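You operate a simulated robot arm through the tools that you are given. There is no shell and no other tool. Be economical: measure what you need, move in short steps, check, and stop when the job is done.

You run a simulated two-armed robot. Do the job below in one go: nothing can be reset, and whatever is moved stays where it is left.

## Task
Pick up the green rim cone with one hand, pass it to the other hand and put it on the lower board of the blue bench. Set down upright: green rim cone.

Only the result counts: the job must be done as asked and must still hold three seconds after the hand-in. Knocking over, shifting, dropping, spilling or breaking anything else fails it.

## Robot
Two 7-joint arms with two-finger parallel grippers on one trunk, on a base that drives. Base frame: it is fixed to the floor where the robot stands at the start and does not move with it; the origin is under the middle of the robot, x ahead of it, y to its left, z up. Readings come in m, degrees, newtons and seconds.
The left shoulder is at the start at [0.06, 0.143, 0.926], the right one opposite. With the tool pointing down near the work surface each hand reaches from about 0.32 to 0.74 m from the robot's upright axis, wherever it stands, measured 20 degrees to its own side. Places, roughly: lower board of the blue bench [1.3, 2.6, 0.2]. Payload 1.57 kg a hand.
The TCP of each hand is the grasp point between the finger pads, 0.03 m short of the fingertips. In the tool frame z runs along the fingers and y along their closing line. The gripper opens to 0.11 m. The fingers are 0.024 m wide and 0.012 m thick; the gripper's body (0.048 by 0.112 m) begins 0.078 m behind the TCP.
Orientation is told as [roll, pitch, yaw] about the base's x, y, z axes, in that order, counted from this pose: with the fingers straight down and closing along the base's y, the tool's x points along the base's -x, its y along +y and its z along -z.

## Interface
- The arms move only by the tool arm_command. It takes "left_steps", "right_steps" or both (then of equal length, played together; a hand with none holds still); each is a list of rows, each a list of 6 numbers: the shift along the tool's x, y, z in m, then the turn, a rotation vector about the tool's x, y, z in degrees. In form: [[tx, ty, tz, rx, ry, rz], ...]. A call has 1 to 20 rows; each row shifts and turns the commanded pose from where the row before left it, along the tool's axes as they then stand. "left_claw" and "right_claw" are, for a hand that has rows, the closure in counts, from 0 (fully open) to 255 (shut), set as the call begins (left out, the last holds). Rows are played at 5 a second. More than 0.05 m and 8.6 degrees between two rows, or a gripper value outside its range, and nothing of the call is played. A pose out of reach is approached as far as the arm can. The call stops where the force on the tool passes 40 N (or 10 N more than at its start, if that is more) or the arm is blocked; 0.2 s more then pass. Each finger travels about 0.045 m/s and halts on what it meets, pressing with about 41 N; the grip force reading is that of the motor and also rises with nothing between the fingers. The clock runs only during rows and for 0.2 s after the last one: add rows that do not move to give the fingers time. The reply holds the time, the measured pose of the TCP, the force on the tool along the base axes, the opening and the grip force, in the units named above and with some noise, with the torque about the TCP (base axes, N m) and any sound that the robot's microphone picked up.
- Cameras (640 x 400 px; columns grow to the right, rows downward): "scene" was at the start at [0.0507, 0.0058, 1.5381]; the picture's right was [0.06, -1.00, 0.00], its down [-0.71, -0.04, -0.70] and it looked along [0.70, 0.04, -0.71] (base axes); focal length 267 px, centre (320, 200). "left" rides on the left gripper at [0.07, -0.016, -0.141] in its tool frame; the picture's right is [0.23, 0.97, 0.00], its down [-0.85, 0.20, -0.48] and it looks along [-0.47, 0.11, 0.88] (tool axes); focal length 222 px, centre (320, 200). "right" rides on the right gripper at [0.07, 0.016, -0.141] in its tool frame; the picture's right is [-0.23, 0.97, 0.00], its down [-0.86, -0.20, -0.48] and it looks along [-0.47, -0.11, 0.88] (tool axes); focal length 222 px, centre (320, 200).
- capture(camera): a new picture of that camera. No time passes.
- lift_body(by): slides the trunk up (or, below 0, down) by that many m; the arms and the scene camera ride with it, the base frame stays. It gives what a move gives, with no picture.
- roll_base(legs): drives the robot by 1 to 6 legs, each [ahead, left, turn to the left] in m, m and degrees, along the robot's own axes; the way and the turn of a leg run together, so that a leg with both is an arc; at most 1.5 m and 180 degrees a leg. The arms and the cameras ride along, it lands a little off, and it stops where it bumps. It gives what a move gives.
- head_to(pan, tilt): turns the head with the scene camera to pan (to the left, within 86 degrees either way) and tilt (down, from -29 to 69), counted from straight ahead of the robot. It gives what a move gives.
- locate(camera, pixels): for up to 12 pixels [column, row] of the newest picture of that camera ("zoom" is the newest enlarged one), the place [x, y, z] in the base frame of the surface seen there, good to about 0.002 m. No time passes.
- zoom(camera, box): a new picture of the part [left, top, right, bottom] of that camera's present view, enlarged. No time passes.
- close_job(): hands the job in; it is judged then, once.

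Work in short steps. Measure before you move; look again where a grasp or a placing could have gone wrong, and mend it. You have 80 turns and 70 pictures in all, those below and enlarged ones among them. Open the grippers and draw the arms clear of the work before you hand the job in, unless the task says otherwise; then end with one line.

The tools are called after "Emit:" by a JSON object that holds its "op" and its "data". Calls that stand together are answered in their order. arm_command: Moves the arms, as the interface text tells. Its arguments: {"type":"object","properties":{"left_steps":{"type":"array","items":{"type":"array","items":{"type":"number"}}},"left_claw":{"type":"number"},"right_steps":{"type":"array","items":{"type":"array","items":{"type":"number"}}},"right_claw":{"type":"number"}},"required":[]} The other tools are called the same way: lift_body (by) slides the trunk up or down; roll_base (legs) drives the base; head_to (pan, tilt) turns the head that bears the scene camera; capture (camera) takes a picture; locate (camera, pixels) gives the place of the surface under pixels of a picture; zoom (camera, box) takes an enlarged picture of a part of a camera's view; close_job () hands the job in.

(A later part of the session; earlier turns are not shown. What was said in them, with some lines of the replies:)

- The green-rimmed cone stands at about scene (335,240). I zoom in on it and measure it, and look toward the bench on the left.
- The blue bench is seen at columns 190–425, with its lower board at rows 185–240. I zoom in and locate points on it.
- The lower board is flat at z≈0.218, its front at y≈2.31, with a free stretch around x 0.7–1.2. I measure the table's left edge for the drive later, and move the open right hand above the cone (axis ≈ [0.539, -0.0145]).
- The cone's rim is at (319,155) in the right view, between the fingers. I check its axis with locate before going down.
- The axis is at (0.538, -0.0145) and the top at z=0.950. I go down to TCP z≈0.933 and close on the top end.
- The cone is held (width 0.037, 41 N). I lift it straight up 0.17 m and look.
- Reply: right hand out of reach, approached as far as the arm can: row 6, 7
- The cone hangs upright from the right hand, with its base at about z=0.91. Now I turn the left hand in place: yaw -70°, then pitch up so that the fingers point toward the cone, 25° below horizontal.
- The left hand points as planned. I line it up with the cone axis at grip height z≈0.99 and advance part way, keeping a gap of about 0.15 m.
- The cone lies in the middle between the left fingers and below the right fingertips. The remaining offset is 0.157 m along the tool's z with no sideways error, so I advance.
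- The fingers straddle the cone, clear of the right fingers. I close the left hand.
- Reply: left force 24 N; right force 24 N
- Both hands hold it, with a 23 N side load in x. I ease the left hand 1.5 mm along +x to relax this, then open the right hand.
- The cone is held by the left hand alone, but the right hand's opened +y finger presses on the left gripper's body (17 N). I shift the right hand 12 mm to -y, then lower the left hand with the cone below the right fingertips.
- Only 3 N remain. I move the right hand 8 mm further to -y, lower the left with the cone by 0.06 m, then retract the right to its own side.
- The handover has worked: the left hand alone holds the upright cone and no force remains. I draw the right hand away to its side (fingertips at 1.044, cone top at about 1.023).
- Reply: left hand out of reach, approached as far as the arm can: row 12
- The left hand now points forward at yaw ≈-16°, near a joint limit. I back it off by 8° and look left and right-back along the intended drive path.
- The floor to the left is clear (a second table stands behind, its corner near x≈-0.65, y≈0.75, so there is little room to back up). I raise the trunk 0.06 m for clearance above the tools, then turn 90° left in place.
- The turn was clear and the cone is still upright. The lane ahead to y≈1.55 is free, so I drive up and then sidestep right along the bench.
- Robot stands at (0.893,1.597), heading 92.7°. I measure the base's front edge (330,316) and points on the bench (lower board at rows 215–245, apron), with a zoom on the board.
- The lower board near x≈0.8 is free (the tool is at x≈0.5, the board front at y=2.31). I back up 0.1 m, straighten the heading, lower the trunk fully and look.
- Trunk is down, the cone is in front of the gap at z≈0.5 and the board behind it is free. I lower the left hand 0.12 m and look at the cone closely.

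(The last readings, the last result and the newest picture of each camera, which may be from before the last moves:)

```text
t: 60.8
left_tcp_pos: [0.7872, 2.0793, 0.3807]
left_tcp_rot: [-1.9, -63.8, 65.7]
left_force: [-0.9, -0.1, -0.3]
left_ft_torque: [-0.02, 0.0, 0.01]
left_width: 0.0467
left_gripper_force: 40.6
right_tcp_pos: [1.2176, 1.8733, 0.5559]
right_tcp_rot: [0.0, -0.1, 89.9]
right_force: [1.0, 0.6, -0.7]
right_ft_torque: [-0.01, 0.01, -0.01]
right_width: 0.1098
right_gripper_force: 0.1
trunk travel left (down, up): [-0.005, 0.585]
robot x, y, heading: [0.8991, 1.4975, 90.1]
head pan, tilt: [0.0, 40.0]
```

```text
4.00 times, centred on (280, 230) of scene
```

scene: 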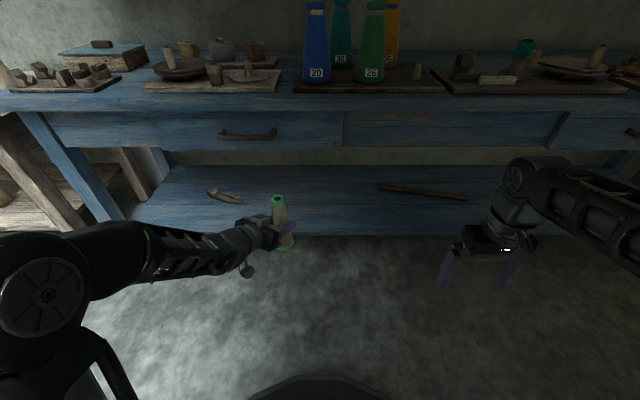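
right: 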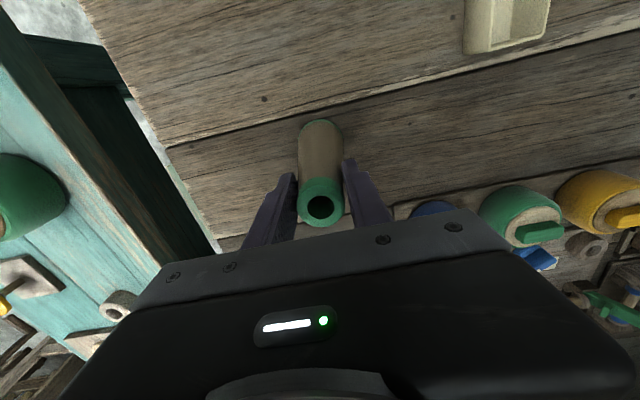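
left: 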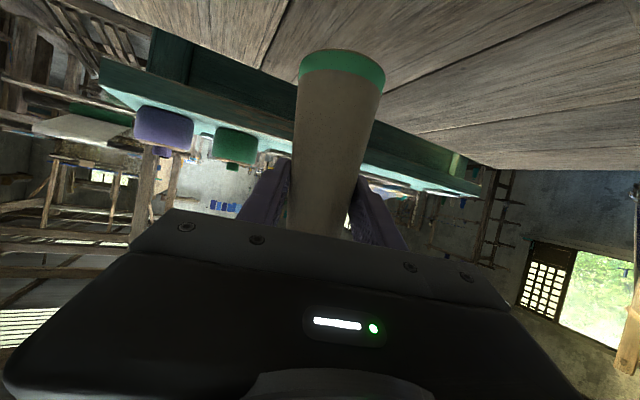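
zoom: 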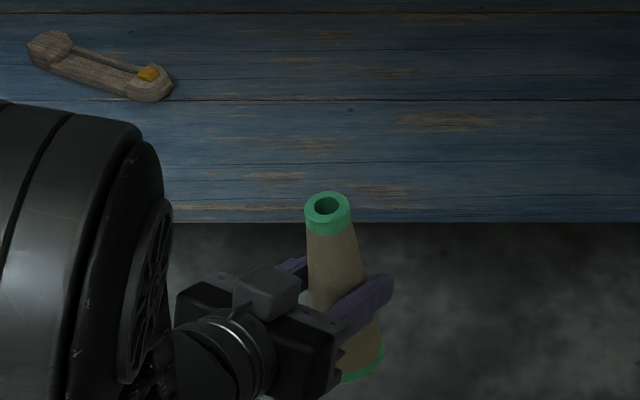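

The cone leans slightly (hand reads roll -1.9°, pitch -63.9° against 0/-65° at the grasp). I correct it by -1.9° about tool x and -1.1° about tool y.

Emit:
{"op": "arm_command", "data": {"left_steps": [[0, 0, 0, -1.9, 0, 0], [0, 0, 0, 0, -1.1, 0], [0, 0, 0, 0, 0, 0]]}}

Emit:
{"op": "zoom", "data": {"camera": "scene", "box": [200, 180, 360, 280]}}

Emit:
{"op": "locate", "data": {"camera": "zoom", "pixels": [[306, 212], [349, 210], [328, 193], [328, 224], [345, 378], [378, 362], [365, 374], [308, 245], [354, 238], [330, 260], [450, 205], [450, 150]]}}

```text
t: 61.6
left_tcp_pos: [0.7866, 2.0792, 0.3801]
left_tcp_rot: [-0.1, -64.9, 65.6]
left_force: [0.0, 0.3, -0.7]
left_ft_torque: [0.01, 0.0, 0.0]
left_width: 0.0463
left_gripper_force: 41.3
right_tcp_pos: [1.2178, 1.8727, 0.5553]
right_tcp_rot: [0.0, -0.1, 89.9]
right_force: [-0.6, 0.2, 0.1]
right_ft_torque: [0.0, 0.0, -0.02]
right_width: 0.1101
right_gripper_force: 0.0
trunk travel left (down, up): [-0.005, 0.585]
robot x, y, heading: [0.9, 1.4978, 90.0]
head pan, tilt: [0.0, 40.0]
```

```text
4.00 times, centred on (280, 230) of scene
```

zoom: 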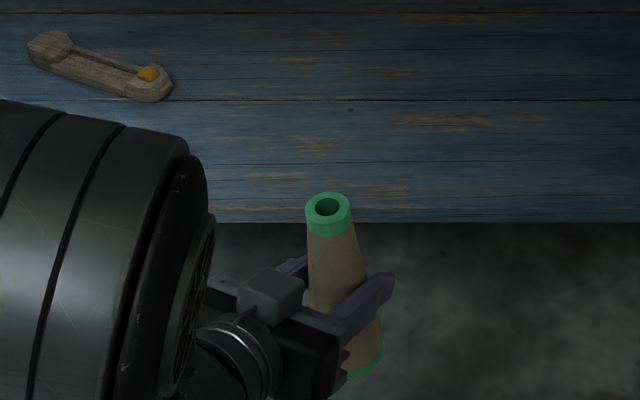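

```text
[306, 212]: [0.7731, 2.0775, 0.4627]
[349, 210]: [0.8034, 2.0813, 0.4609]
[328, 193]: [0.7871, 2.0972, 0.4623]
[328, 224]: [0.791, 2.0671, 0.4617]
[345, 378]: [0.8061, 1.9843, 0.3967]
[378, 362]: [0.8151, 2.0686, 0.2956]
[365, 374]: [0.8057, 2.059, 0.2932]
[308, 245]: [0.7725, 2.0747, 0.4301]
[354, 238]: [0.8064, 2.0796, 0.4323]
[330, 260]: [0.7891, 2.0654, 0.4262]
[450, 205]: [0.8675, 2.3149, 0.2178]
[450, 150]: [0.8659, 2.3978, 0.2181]
```

The cone is upright now (top rim level at z≈0.462, base ≈0.289). I capture the view and check the base front and the elbow before driving in.

Emit:
{"op": "capture", "data": {"camera": "scene"}}

Emit:
{"op": "locate", "data": {"camera": "scene", "pixels": [[320, 380], [320, 395], [230, 200], [200, 220], [240, 232], [222, 260], [246, 205], [246, 138], [300, 146], [300, 120], [515, 180], [510, 235]]}}

```text
39 pictures are left
```

scene: 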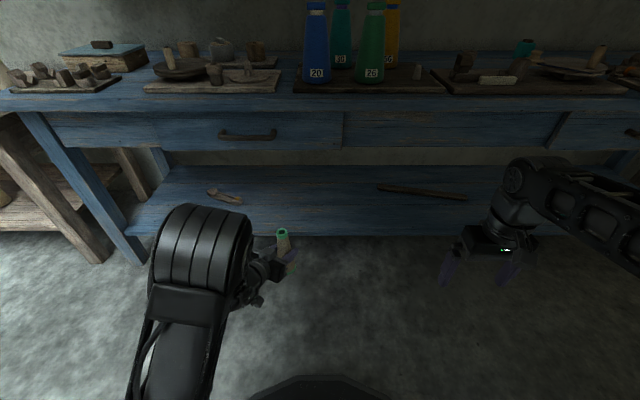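

```text
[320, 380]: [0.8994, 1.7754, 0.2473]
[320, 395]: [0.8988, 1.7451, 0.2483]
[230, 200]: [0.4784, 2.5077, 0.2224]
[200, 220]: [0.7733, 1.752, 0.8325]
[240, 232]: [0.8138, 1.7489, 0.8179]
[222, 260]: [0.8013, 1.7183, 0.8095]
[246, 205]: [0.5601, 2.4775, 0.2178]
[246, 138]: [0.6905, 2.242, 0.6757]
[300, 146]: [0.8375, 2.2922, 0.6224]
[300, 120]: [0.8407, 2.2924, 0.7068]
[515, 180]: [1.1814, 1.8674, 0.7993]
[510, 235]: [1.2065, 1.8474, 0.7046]
```

The elbow is up at (0.79, 1.75, 0.83) and the base front is 0.275 m ahead of the axis, so driving 0.32 m in stays clear of the bench. First I lower the hand 0.035 m (base of the cone to ≈0.254), then drive in 0.2 m and look.

Emit:
{"op": "arm_command", "data": {"left_steps": [[0.0159, 0, 0.0074, 0, 0, 0], [0.0159, 0, 0.0074, 0, 0, 0], [0, 0, 0, 0, 0, 0]]}}

Emit:
{"op": "roll_base", "data": {"legs": [[0.2, 0, 0]]}}

Emit:
{"op": "capture", "data": {"camera": "scene"}}

Emit:
{"op": "capture", "data": {"camera": "left"}}

```text
t: 62.4
left_tcp_pos: [0.7891, 2.0785, 0.3463]
left_tcp_rot: [0.0, -65.0, 65.6]
left_force: [-0.2, -0.6, -0.4]
left_ft_torque: [-0.01, -0.03, 0.03]
left_width: 0.0463
left_gripper_force: 41.0
right_tcp_pos: [1.2175, 1.8733, 0.5558]
right_tcp_rot: [-0.1, -0.1, 89.8]
right_force: [0.0, -0.5, 0.1]
right_ft_torque: [0.03, 0.0, -0.01]
right_width: 0.11
right_gripper_force: 0.1
trunk travel left (down, up): [-0.005, 0.585]
robot x, y, heading: [0.9001, 1.4931, 90.2]
head pan, tilt: [0.0, 40.0]
```

```text
t: 64.0
left_tcp_pos: [0.789, 2.2752, 0.3466]
left_tcp_rot: [0.0, -65.0, 65.8]
left_force: [-0.6, 0.0, 0.1]
left_ft_torque: [-0.01, -0.05, 0.01]
left_width: 0.0466
left_gripper_force: 41.1
right_tcp_pos: [1.2184, 2.0712, 0.5548]
right_tcp_rot: [0.0, -0.1, 90.0]
right_force: [0.4, 1.0, -0.1]
right_ft_torque: [-0.02, -0.02, -0.01]
right_width: 0.1099
right_gripper_force: 0.0
trunk travel left (down, up): [-0.005, 0.585]
robot x, y, heading: [0.8945, 1.6953, 89.9]
head pan, tilt: [0.0, 40.0]
```

```text
38 pictures are left
```

scene: 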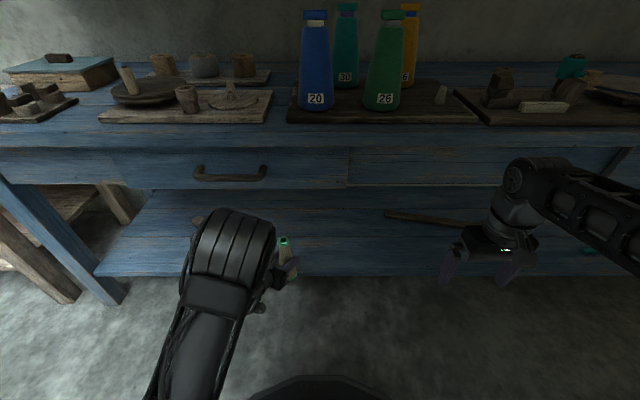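

```text
37 pictures are left
```

left: 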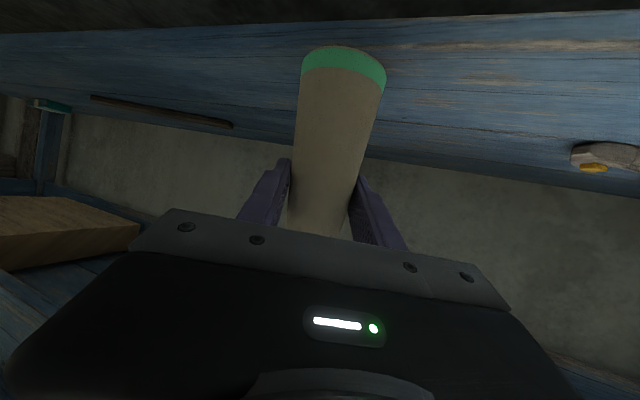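

The cone is above the board's front edge and everything is clear. I pull the right hand back 0.08 m for room, then drive in another 0.12 m.

Emit:
{"op": "arm_command", "data": {"right_steps": [[0.02, 0, 0, 0, 0, 0], [0.02, 0, 0, 0, 0, 0], [0.02, 0, 0, 0, 0, 0], [0.02, 0, 0, 0, 0, 0], [0, 0, 0, 0, 0, 0]]}}

Emit:
{"op": "roll_base", "data": {"legs": [[0.12, 0, 0]]}}

Emit:
{"op": "capture", "data": {"camera": "scene"}}

Emit:
{"op": "capture", "data": {"camera": "left"}}

```text
t: 65.2
left_tcp_pos: [0.7894, 2.275, 0.3458]
left_tcp_rot: [0.0, -64.9, 65.7]
left_force: [0.2, 0.3, 0.7]
left_ft_torque: [0.0, -0.01, -0.01]
left_width: 0.0462
left_gripper_force: 40.9
right_tcp_pos: [1.2174, 1.992, 0.5534]
right_tcp_rot: [0.0, 0.0, 90.0]
right_force: [0.2, -0.4, 0.3]
right_ft_torque: [-0.02, -0.01, 0.02]
right_width: 0.1102
right_gripper_force: 0.1
trunk travel left (down, up): [-0.005, 0.585]
robot x, y, heading: [0.8965, 1.6945, 89.7]
head pan, tilt: [0.0, 40.0]
```

```text
t: 66.5
left_tcp_pos: [0.7894, 2.3977, 0.3465]
left_tcp_rot: [-0.1, -65.0, 65.8]
left_force: [0.0, 0.3, -0.4]
left_ft_torque: [-0.03, 0.02, -0.01]
left_width: 0.0466
left_gripper_force: 41.4
right_tcp_pos: [1.2181, 2.1128, 0.555]
right_tcp_rot: [0.1, -0.1, 89.9]
right_force: [0.1, -0.3, 0.0]
right_ft_torque: [0.01, -0.01, 0.01]
right_width: 0.1101
right_gripper_force: 0.1
trunk travel left (down, up): [-0.005, 0.585]
robot x, y, heading: [0.8925, 1.8139, 90.0]
head pan, tilt: [0.0, 40.0]
```

```text
36 pictures are left
```

scene: 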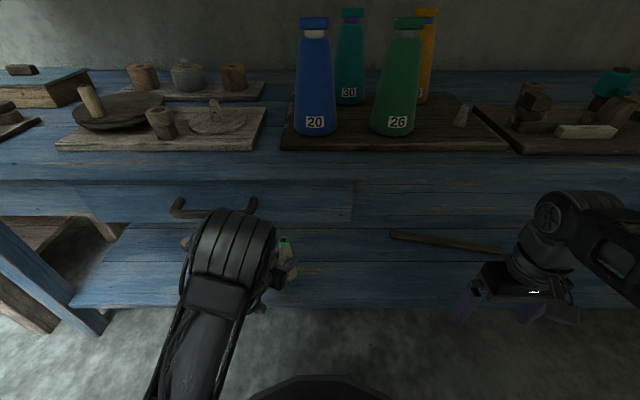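

```text
35 pictures are left
```

left: 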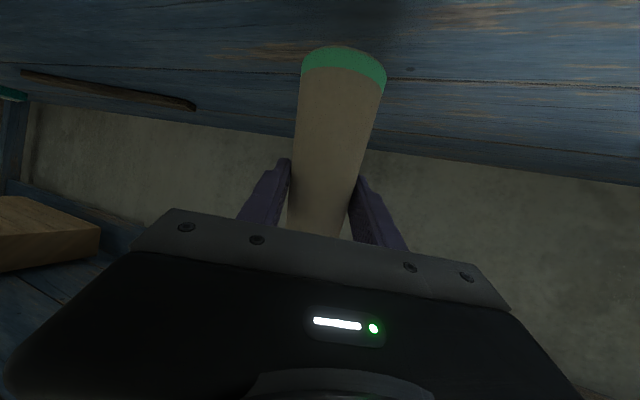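

The cone is over the board at (0.789, 2.398), base about 0.035 m above it. I check the gap by locating rim and board points, and lower 0.025 m.

Emit:
{"op": "locate", "data": {"camera": "left", "pixels": [[304, 60], [343, 50], [384, 75], [345, 30], [420, 60]]}}

Emit:
{"op": "arm_command", "data": {"left_steps": [[0.0091, 0, 0.0042, 0, 0, 0], [0.0091, 0, 0.0042, 0, 0, 0], [0.0045, 0, 0.0021, 0, 0, 0], [0, 0, 0, 0, 0, 0]]}}

Emit:
{"op": "capture", "data": {"camera": "left"}}

```text
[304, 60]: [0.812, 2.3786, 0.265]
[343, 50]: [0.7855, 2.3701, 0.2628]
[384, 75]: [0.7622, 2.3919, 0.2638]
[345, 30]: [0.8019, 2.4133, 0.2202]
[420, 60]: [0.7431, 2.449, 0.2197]
```

```text
t: 67.5
left_tcp_pos: [0.7886, 2.3971, 0.3219]
left_tcp_rot: [0.0, -65.0, 65.8]
left_force: [0.4, -0.5, -0.4]
left_ft_torque: [0.0, 0.01, 0.02]
left_width: 0.0465
left_gripper_force: 41.1
right_tcp_pos: [1.2176, 2.1124, 0.5559]
right_tcp_rot: [0.0, -0.1, 90.1]
right_force: [0.3, 0.7, 0.4]
right_ft_torque: [-0.01, 0.01, -0.03]
right_width: 0.11
right_gripper_force: 0.1
trunk travel left (down, up): [-0.005, 0.585]
robot x, y, heading: [0.8965, 1.8129, 90.1]
head pan, tilt: [0.0, 40.0]
```

```text
34 pictures are left
```

left: 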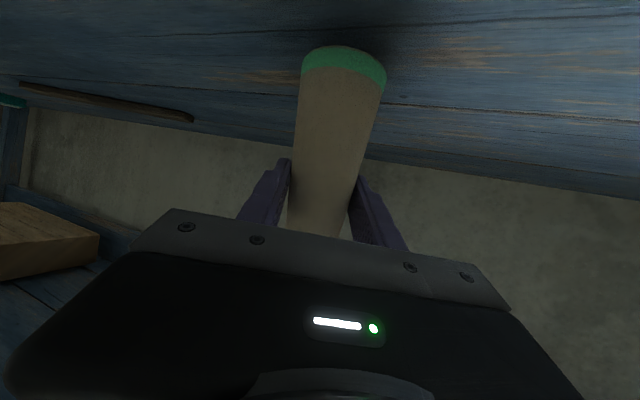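

The cone's lower rim is now at about z≈0.238 over the board at 0.219. I lower another 0.012 m.

Emit:
{"op": "arm_command", "data": {"left_steps": [[0.0036, 0, 0.0017, 0, 0, 0], [0.0036, 0, 0.0017, 0, 0, 0], [0.0036, 0, 0.0017, 0, 0, 0], [0, 0, 0, 0, 0, 0]]}}

Emit:
{"op": "capture", "data": {"camera": "left"}}

Emit:
{"op": "locate", "data": {"camera": "left", "pixels": [[304, 60], [343, 50], [384, 75], [345, 30], [420, 60], [345, 44]]}}

```text
t: 68.5
left_tcp_pos: [0.7886, 2.3955, 0.3102]
left_tcp_rot: [0.1, -65.0, 65.9]
left_force: [0.3, -0.8, -1.0]
left_ft_torque: [0.0, -0.01, 0.0]
left_width: 0.0465
left_gripper_force: 40.8
right_tcp_pos: [1.2181, 2.1121, 0.5541]
right_tcp_rot: [0.0, -0.1, 89.9]
right_force: [1.0, 0.8, -0.3]
right_ft_torque: [0.02, -0.01, 0.01]
right_width: 0.11
right_gripper_force: 0.1
trunk travel left (down, up): [-0.005, 0.585]
robot x, y, heading: [0.9013, 1.8125, 89.8]
head pan, tilt: [0.0, 40.0]
```

```text
33 pictures are left
```

left: 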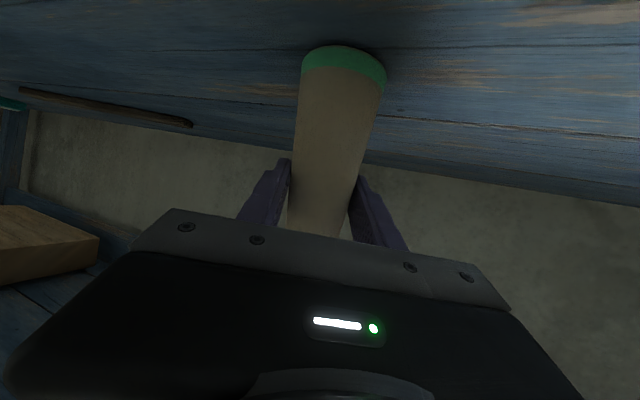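

```text
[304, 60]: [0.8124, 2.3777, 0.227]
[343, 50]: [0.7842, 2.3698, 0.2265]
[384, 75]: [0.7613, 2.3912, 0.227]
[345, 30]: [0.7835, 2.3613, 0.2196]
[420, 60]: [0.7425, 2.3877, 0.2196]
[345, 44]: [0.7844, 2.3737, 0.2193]
```

The gap is a few millimetres. I lower in 1 mm rows and watch the force.

Emit:
{"op": "arm_command", "data": {"left_steps": [[0.0009, 0, 0.0004, 0, 0, 0], [0.0009, 0, 0.0004, 0, 0, 0], [0.0009, 0, 0.0004, 0, 0, 0], [0.0009, 0, 0.0004, 0, 0, 0], [0, 0, 0, 0, 0, 0]]}}

```text
t: 69.7
left_tcp_pos: [0.7902, 2.3969, 0.3066]
left_tcp_rot: [0.0, -65.0, 65.7]
left_force: [0.8, -1.1, 3.9]
left_ft_torque: [-0.08, 0.05, 0.04]
left_width: 0.0464
left_gripper_force: 41.0
right_tcp_pos: [1.2187, 2.1127, 0.5543]
right_tcp_rot: [0.0, -0.1, 90.0]
right_force: [0.0, 0.2, 0.1]
right_ft_torque: [0.0, 0.02, 0.0]
right_width: 0.11
right_gripper_force: 0.1
trunk travel left (down, up): [-0.005, 0.585]
robot x, y, heading: [0.8983, 1.8158, 89.9]
head pan, tilt: [0.0, 40.0]
```

Contact shows (+3.9 N). I go down another 0.8 mm to seat it and look.

Emit:
{"op": "arm_command", "data": {"left_steps": [[0.0007, 0, 0.0003, 0, 0, 0], [0, 0, 0, 0, 0, 0]]}}

Emit:
{"op": "capture", "data": {"camera": "left"}}

```text
t: 70.3
left_tcp_pos: [0.7891, 2.3981, 0.306]
left_tcp_rot: [0.0, -65.2, 65.6]
left_force: [0.8, -1.1, 11.6]
left_ft_torque: [-0.14, 0.15, 0.02]
left_width: 0.0464
left_gripper_force: 41.0
right_tcp_pos: [1.2169, 2.1124, 0.5552]
right_tcp_rot: [-0.1, -0.2, 90.0]
right_force: [0.7, 0.0, 0.0]
right_ft_torque: [0.01, -0.01, -0.01]
right_width: 0.1099
right_gripper_force: 0.0
trunk travel left (down, up): [-0.005, 0.585]
robot x, y, heading: [0.8979, 1.8132, 89.8]
head pan, tilt: [0.0, 40.0]
```

```text
32 pictures are left
```

left: 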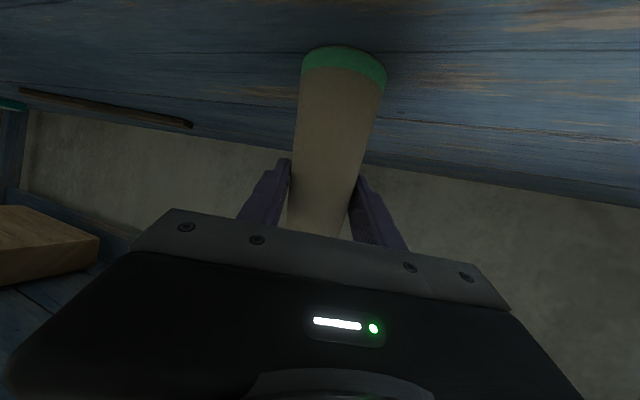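

It is seated (11.6 N). I ease off 0.6 mm and open the left hand.

Emit:
{"op": "arm_command", "data": {"left_steps": [[-0.0005, 0, -0.0002, 0, 0, 0], [0, 0, 0, 0, 0, 0]]}}

Emit:
{"op": "arm_command", "data": {"left_steps": [[0, 0, 0, 0, 0, 0], [0, 0, 0, 0, 0, 0], [0, 0, 0, 0, 0, 0], [0, 0, 0, 0, 0, 0], [0, 0, 0, 0, 0, 0], [0, 0, 0, 0, 0, 0]], "left_claw": 0}}

Emit:
{"op": "capture", "data": {"camera": "left"}}

```text
t: 70.9
left_tcp_pos: [0.7894, 2.3966, 0.3065]
left_tcp_rot: [0.1, -65.1, 65.6]
left_force: [3.7, 3.8, 9.9]
left_ft_torque: [0.32, 0.0, -0.1]
left_width: 0.0463
left_gripper_force: 41.1
right_tcp_pos: [1.2186, 2.1127, 0.5549]
right_tcp_rot: [0.0, -0.1, 90.0]
right_force: [0.5, 0.3, -0.3]
right_ft_torque: [0.0, -0.01, 0.03]
right_width: 0.1102
right_gripper_force: 0.1
trunk travel left (down, up): [-0.005, 0.585]
robot x, y, heading: [0.8969, 1.8157, 89.6]
head pan, tilt: [0.0, 40.0]
```

```text
t: 72.3
left_tcp_pos: [0.7885, 2.3968, 0.3055]
left_tcp_rot: [0.0, -65.0, 65.8]
left_force: [0.2, 0.6, 0.3]
left_ft_torque: [-0.01, 0.03, -0.01]
left_width: 0.1099
left_gripper_force: 0.0
right_tcp_pos: [1.218, 2.112, 0.5554]
right_tcp_rot: [0.0, 0.0, 90.0]
right_force: [-0.3, 0.0, 0.8]
right_ft_torque: [-0.02, -0.02, 0.02]
right_width: 0.1097
right_gripper_force: 0.0
trunk travel left (down, up): [-0.005, 0.585]
robot x, y, heading: [0.8957, 1.8158, 89.8]
head pan, tilt: [0.0, 40.0]
```

```text
31 pictures are left
```

left: 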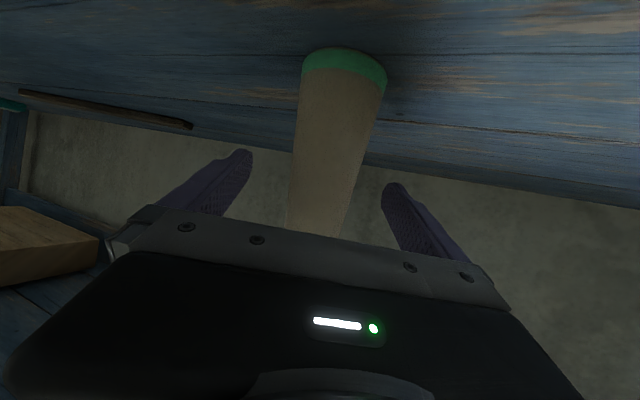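

The cone stands alone, fingers open on both sides. I back out along the fingers' own direction with the base (24° slant), then straight back, and look.

Emit:
{"op": "roll_base", "data": {"legs": [[-0.128, 0.057, 0], [-0.2, 0, 0]]}}

Emit:
{"op": "capture", "data": {"camera": "scene"}}

Emit:
{"op": "capture", "data": {"camera": "left"}}

```text
t: 74.8
left_tcp_pos: [0.7315, 2.072, 0.3038]
left_tcp_rot: [0.1, -65.0, 65.9]
left_force: [0.2, -0.5, 0.1]
left_ft_torque: [0.01, -0.02, -0.02]
left_width: 0.1101
left_gripper_force: 0.0
right_tcp_pos: [1.1606, 1.7876, 0.5544]
right_tcp_rot: [0.0, -0.1, 90.2]
right_force: [1.3, 0.2, 0.5]
right_ft_torque: [-0.01, 0.02, -0.01]
right_width: 0.11
right_gripper_force: 0.1
trunk travel left (down, up): [-0.005, 0.585]
robot x, y, heading: [0.8393, 1.4882, 90.1]
head pan, tilt: [0.0, 40.0]
```

```text
30 pictures are left
```

scene: 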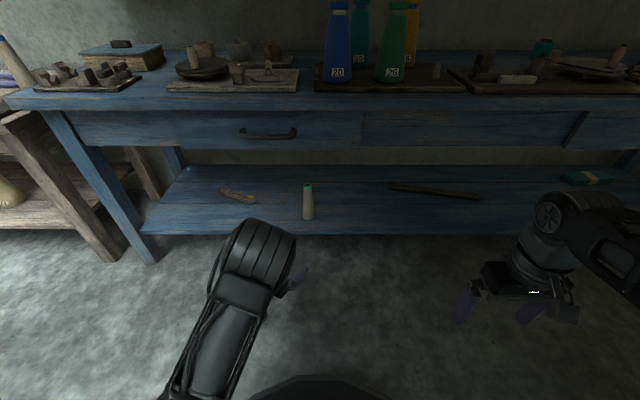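

```text
29 pictures are left
```

left: 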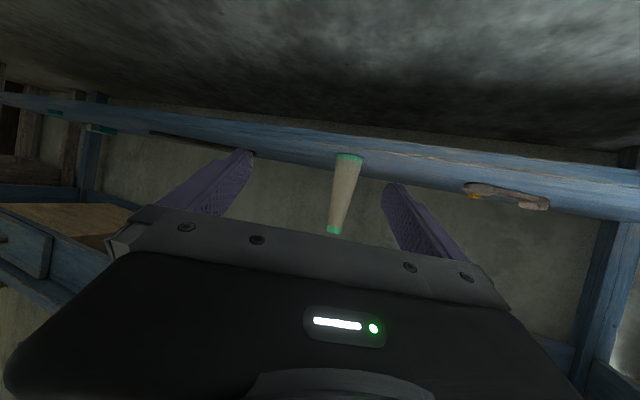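

The cone stands upright on the lower board (scene (308,202)). Both grippers are open and clear of the bench, so I hand in.

Emit:
{"op": "close_job", "data": {}}

```text
The job is handed in.
```

I picked up the green rim cone with the right hand and passed it to the left. It now stands upright on the lower board of the blue bench, with both grippers open and clear, and the job is handed in.
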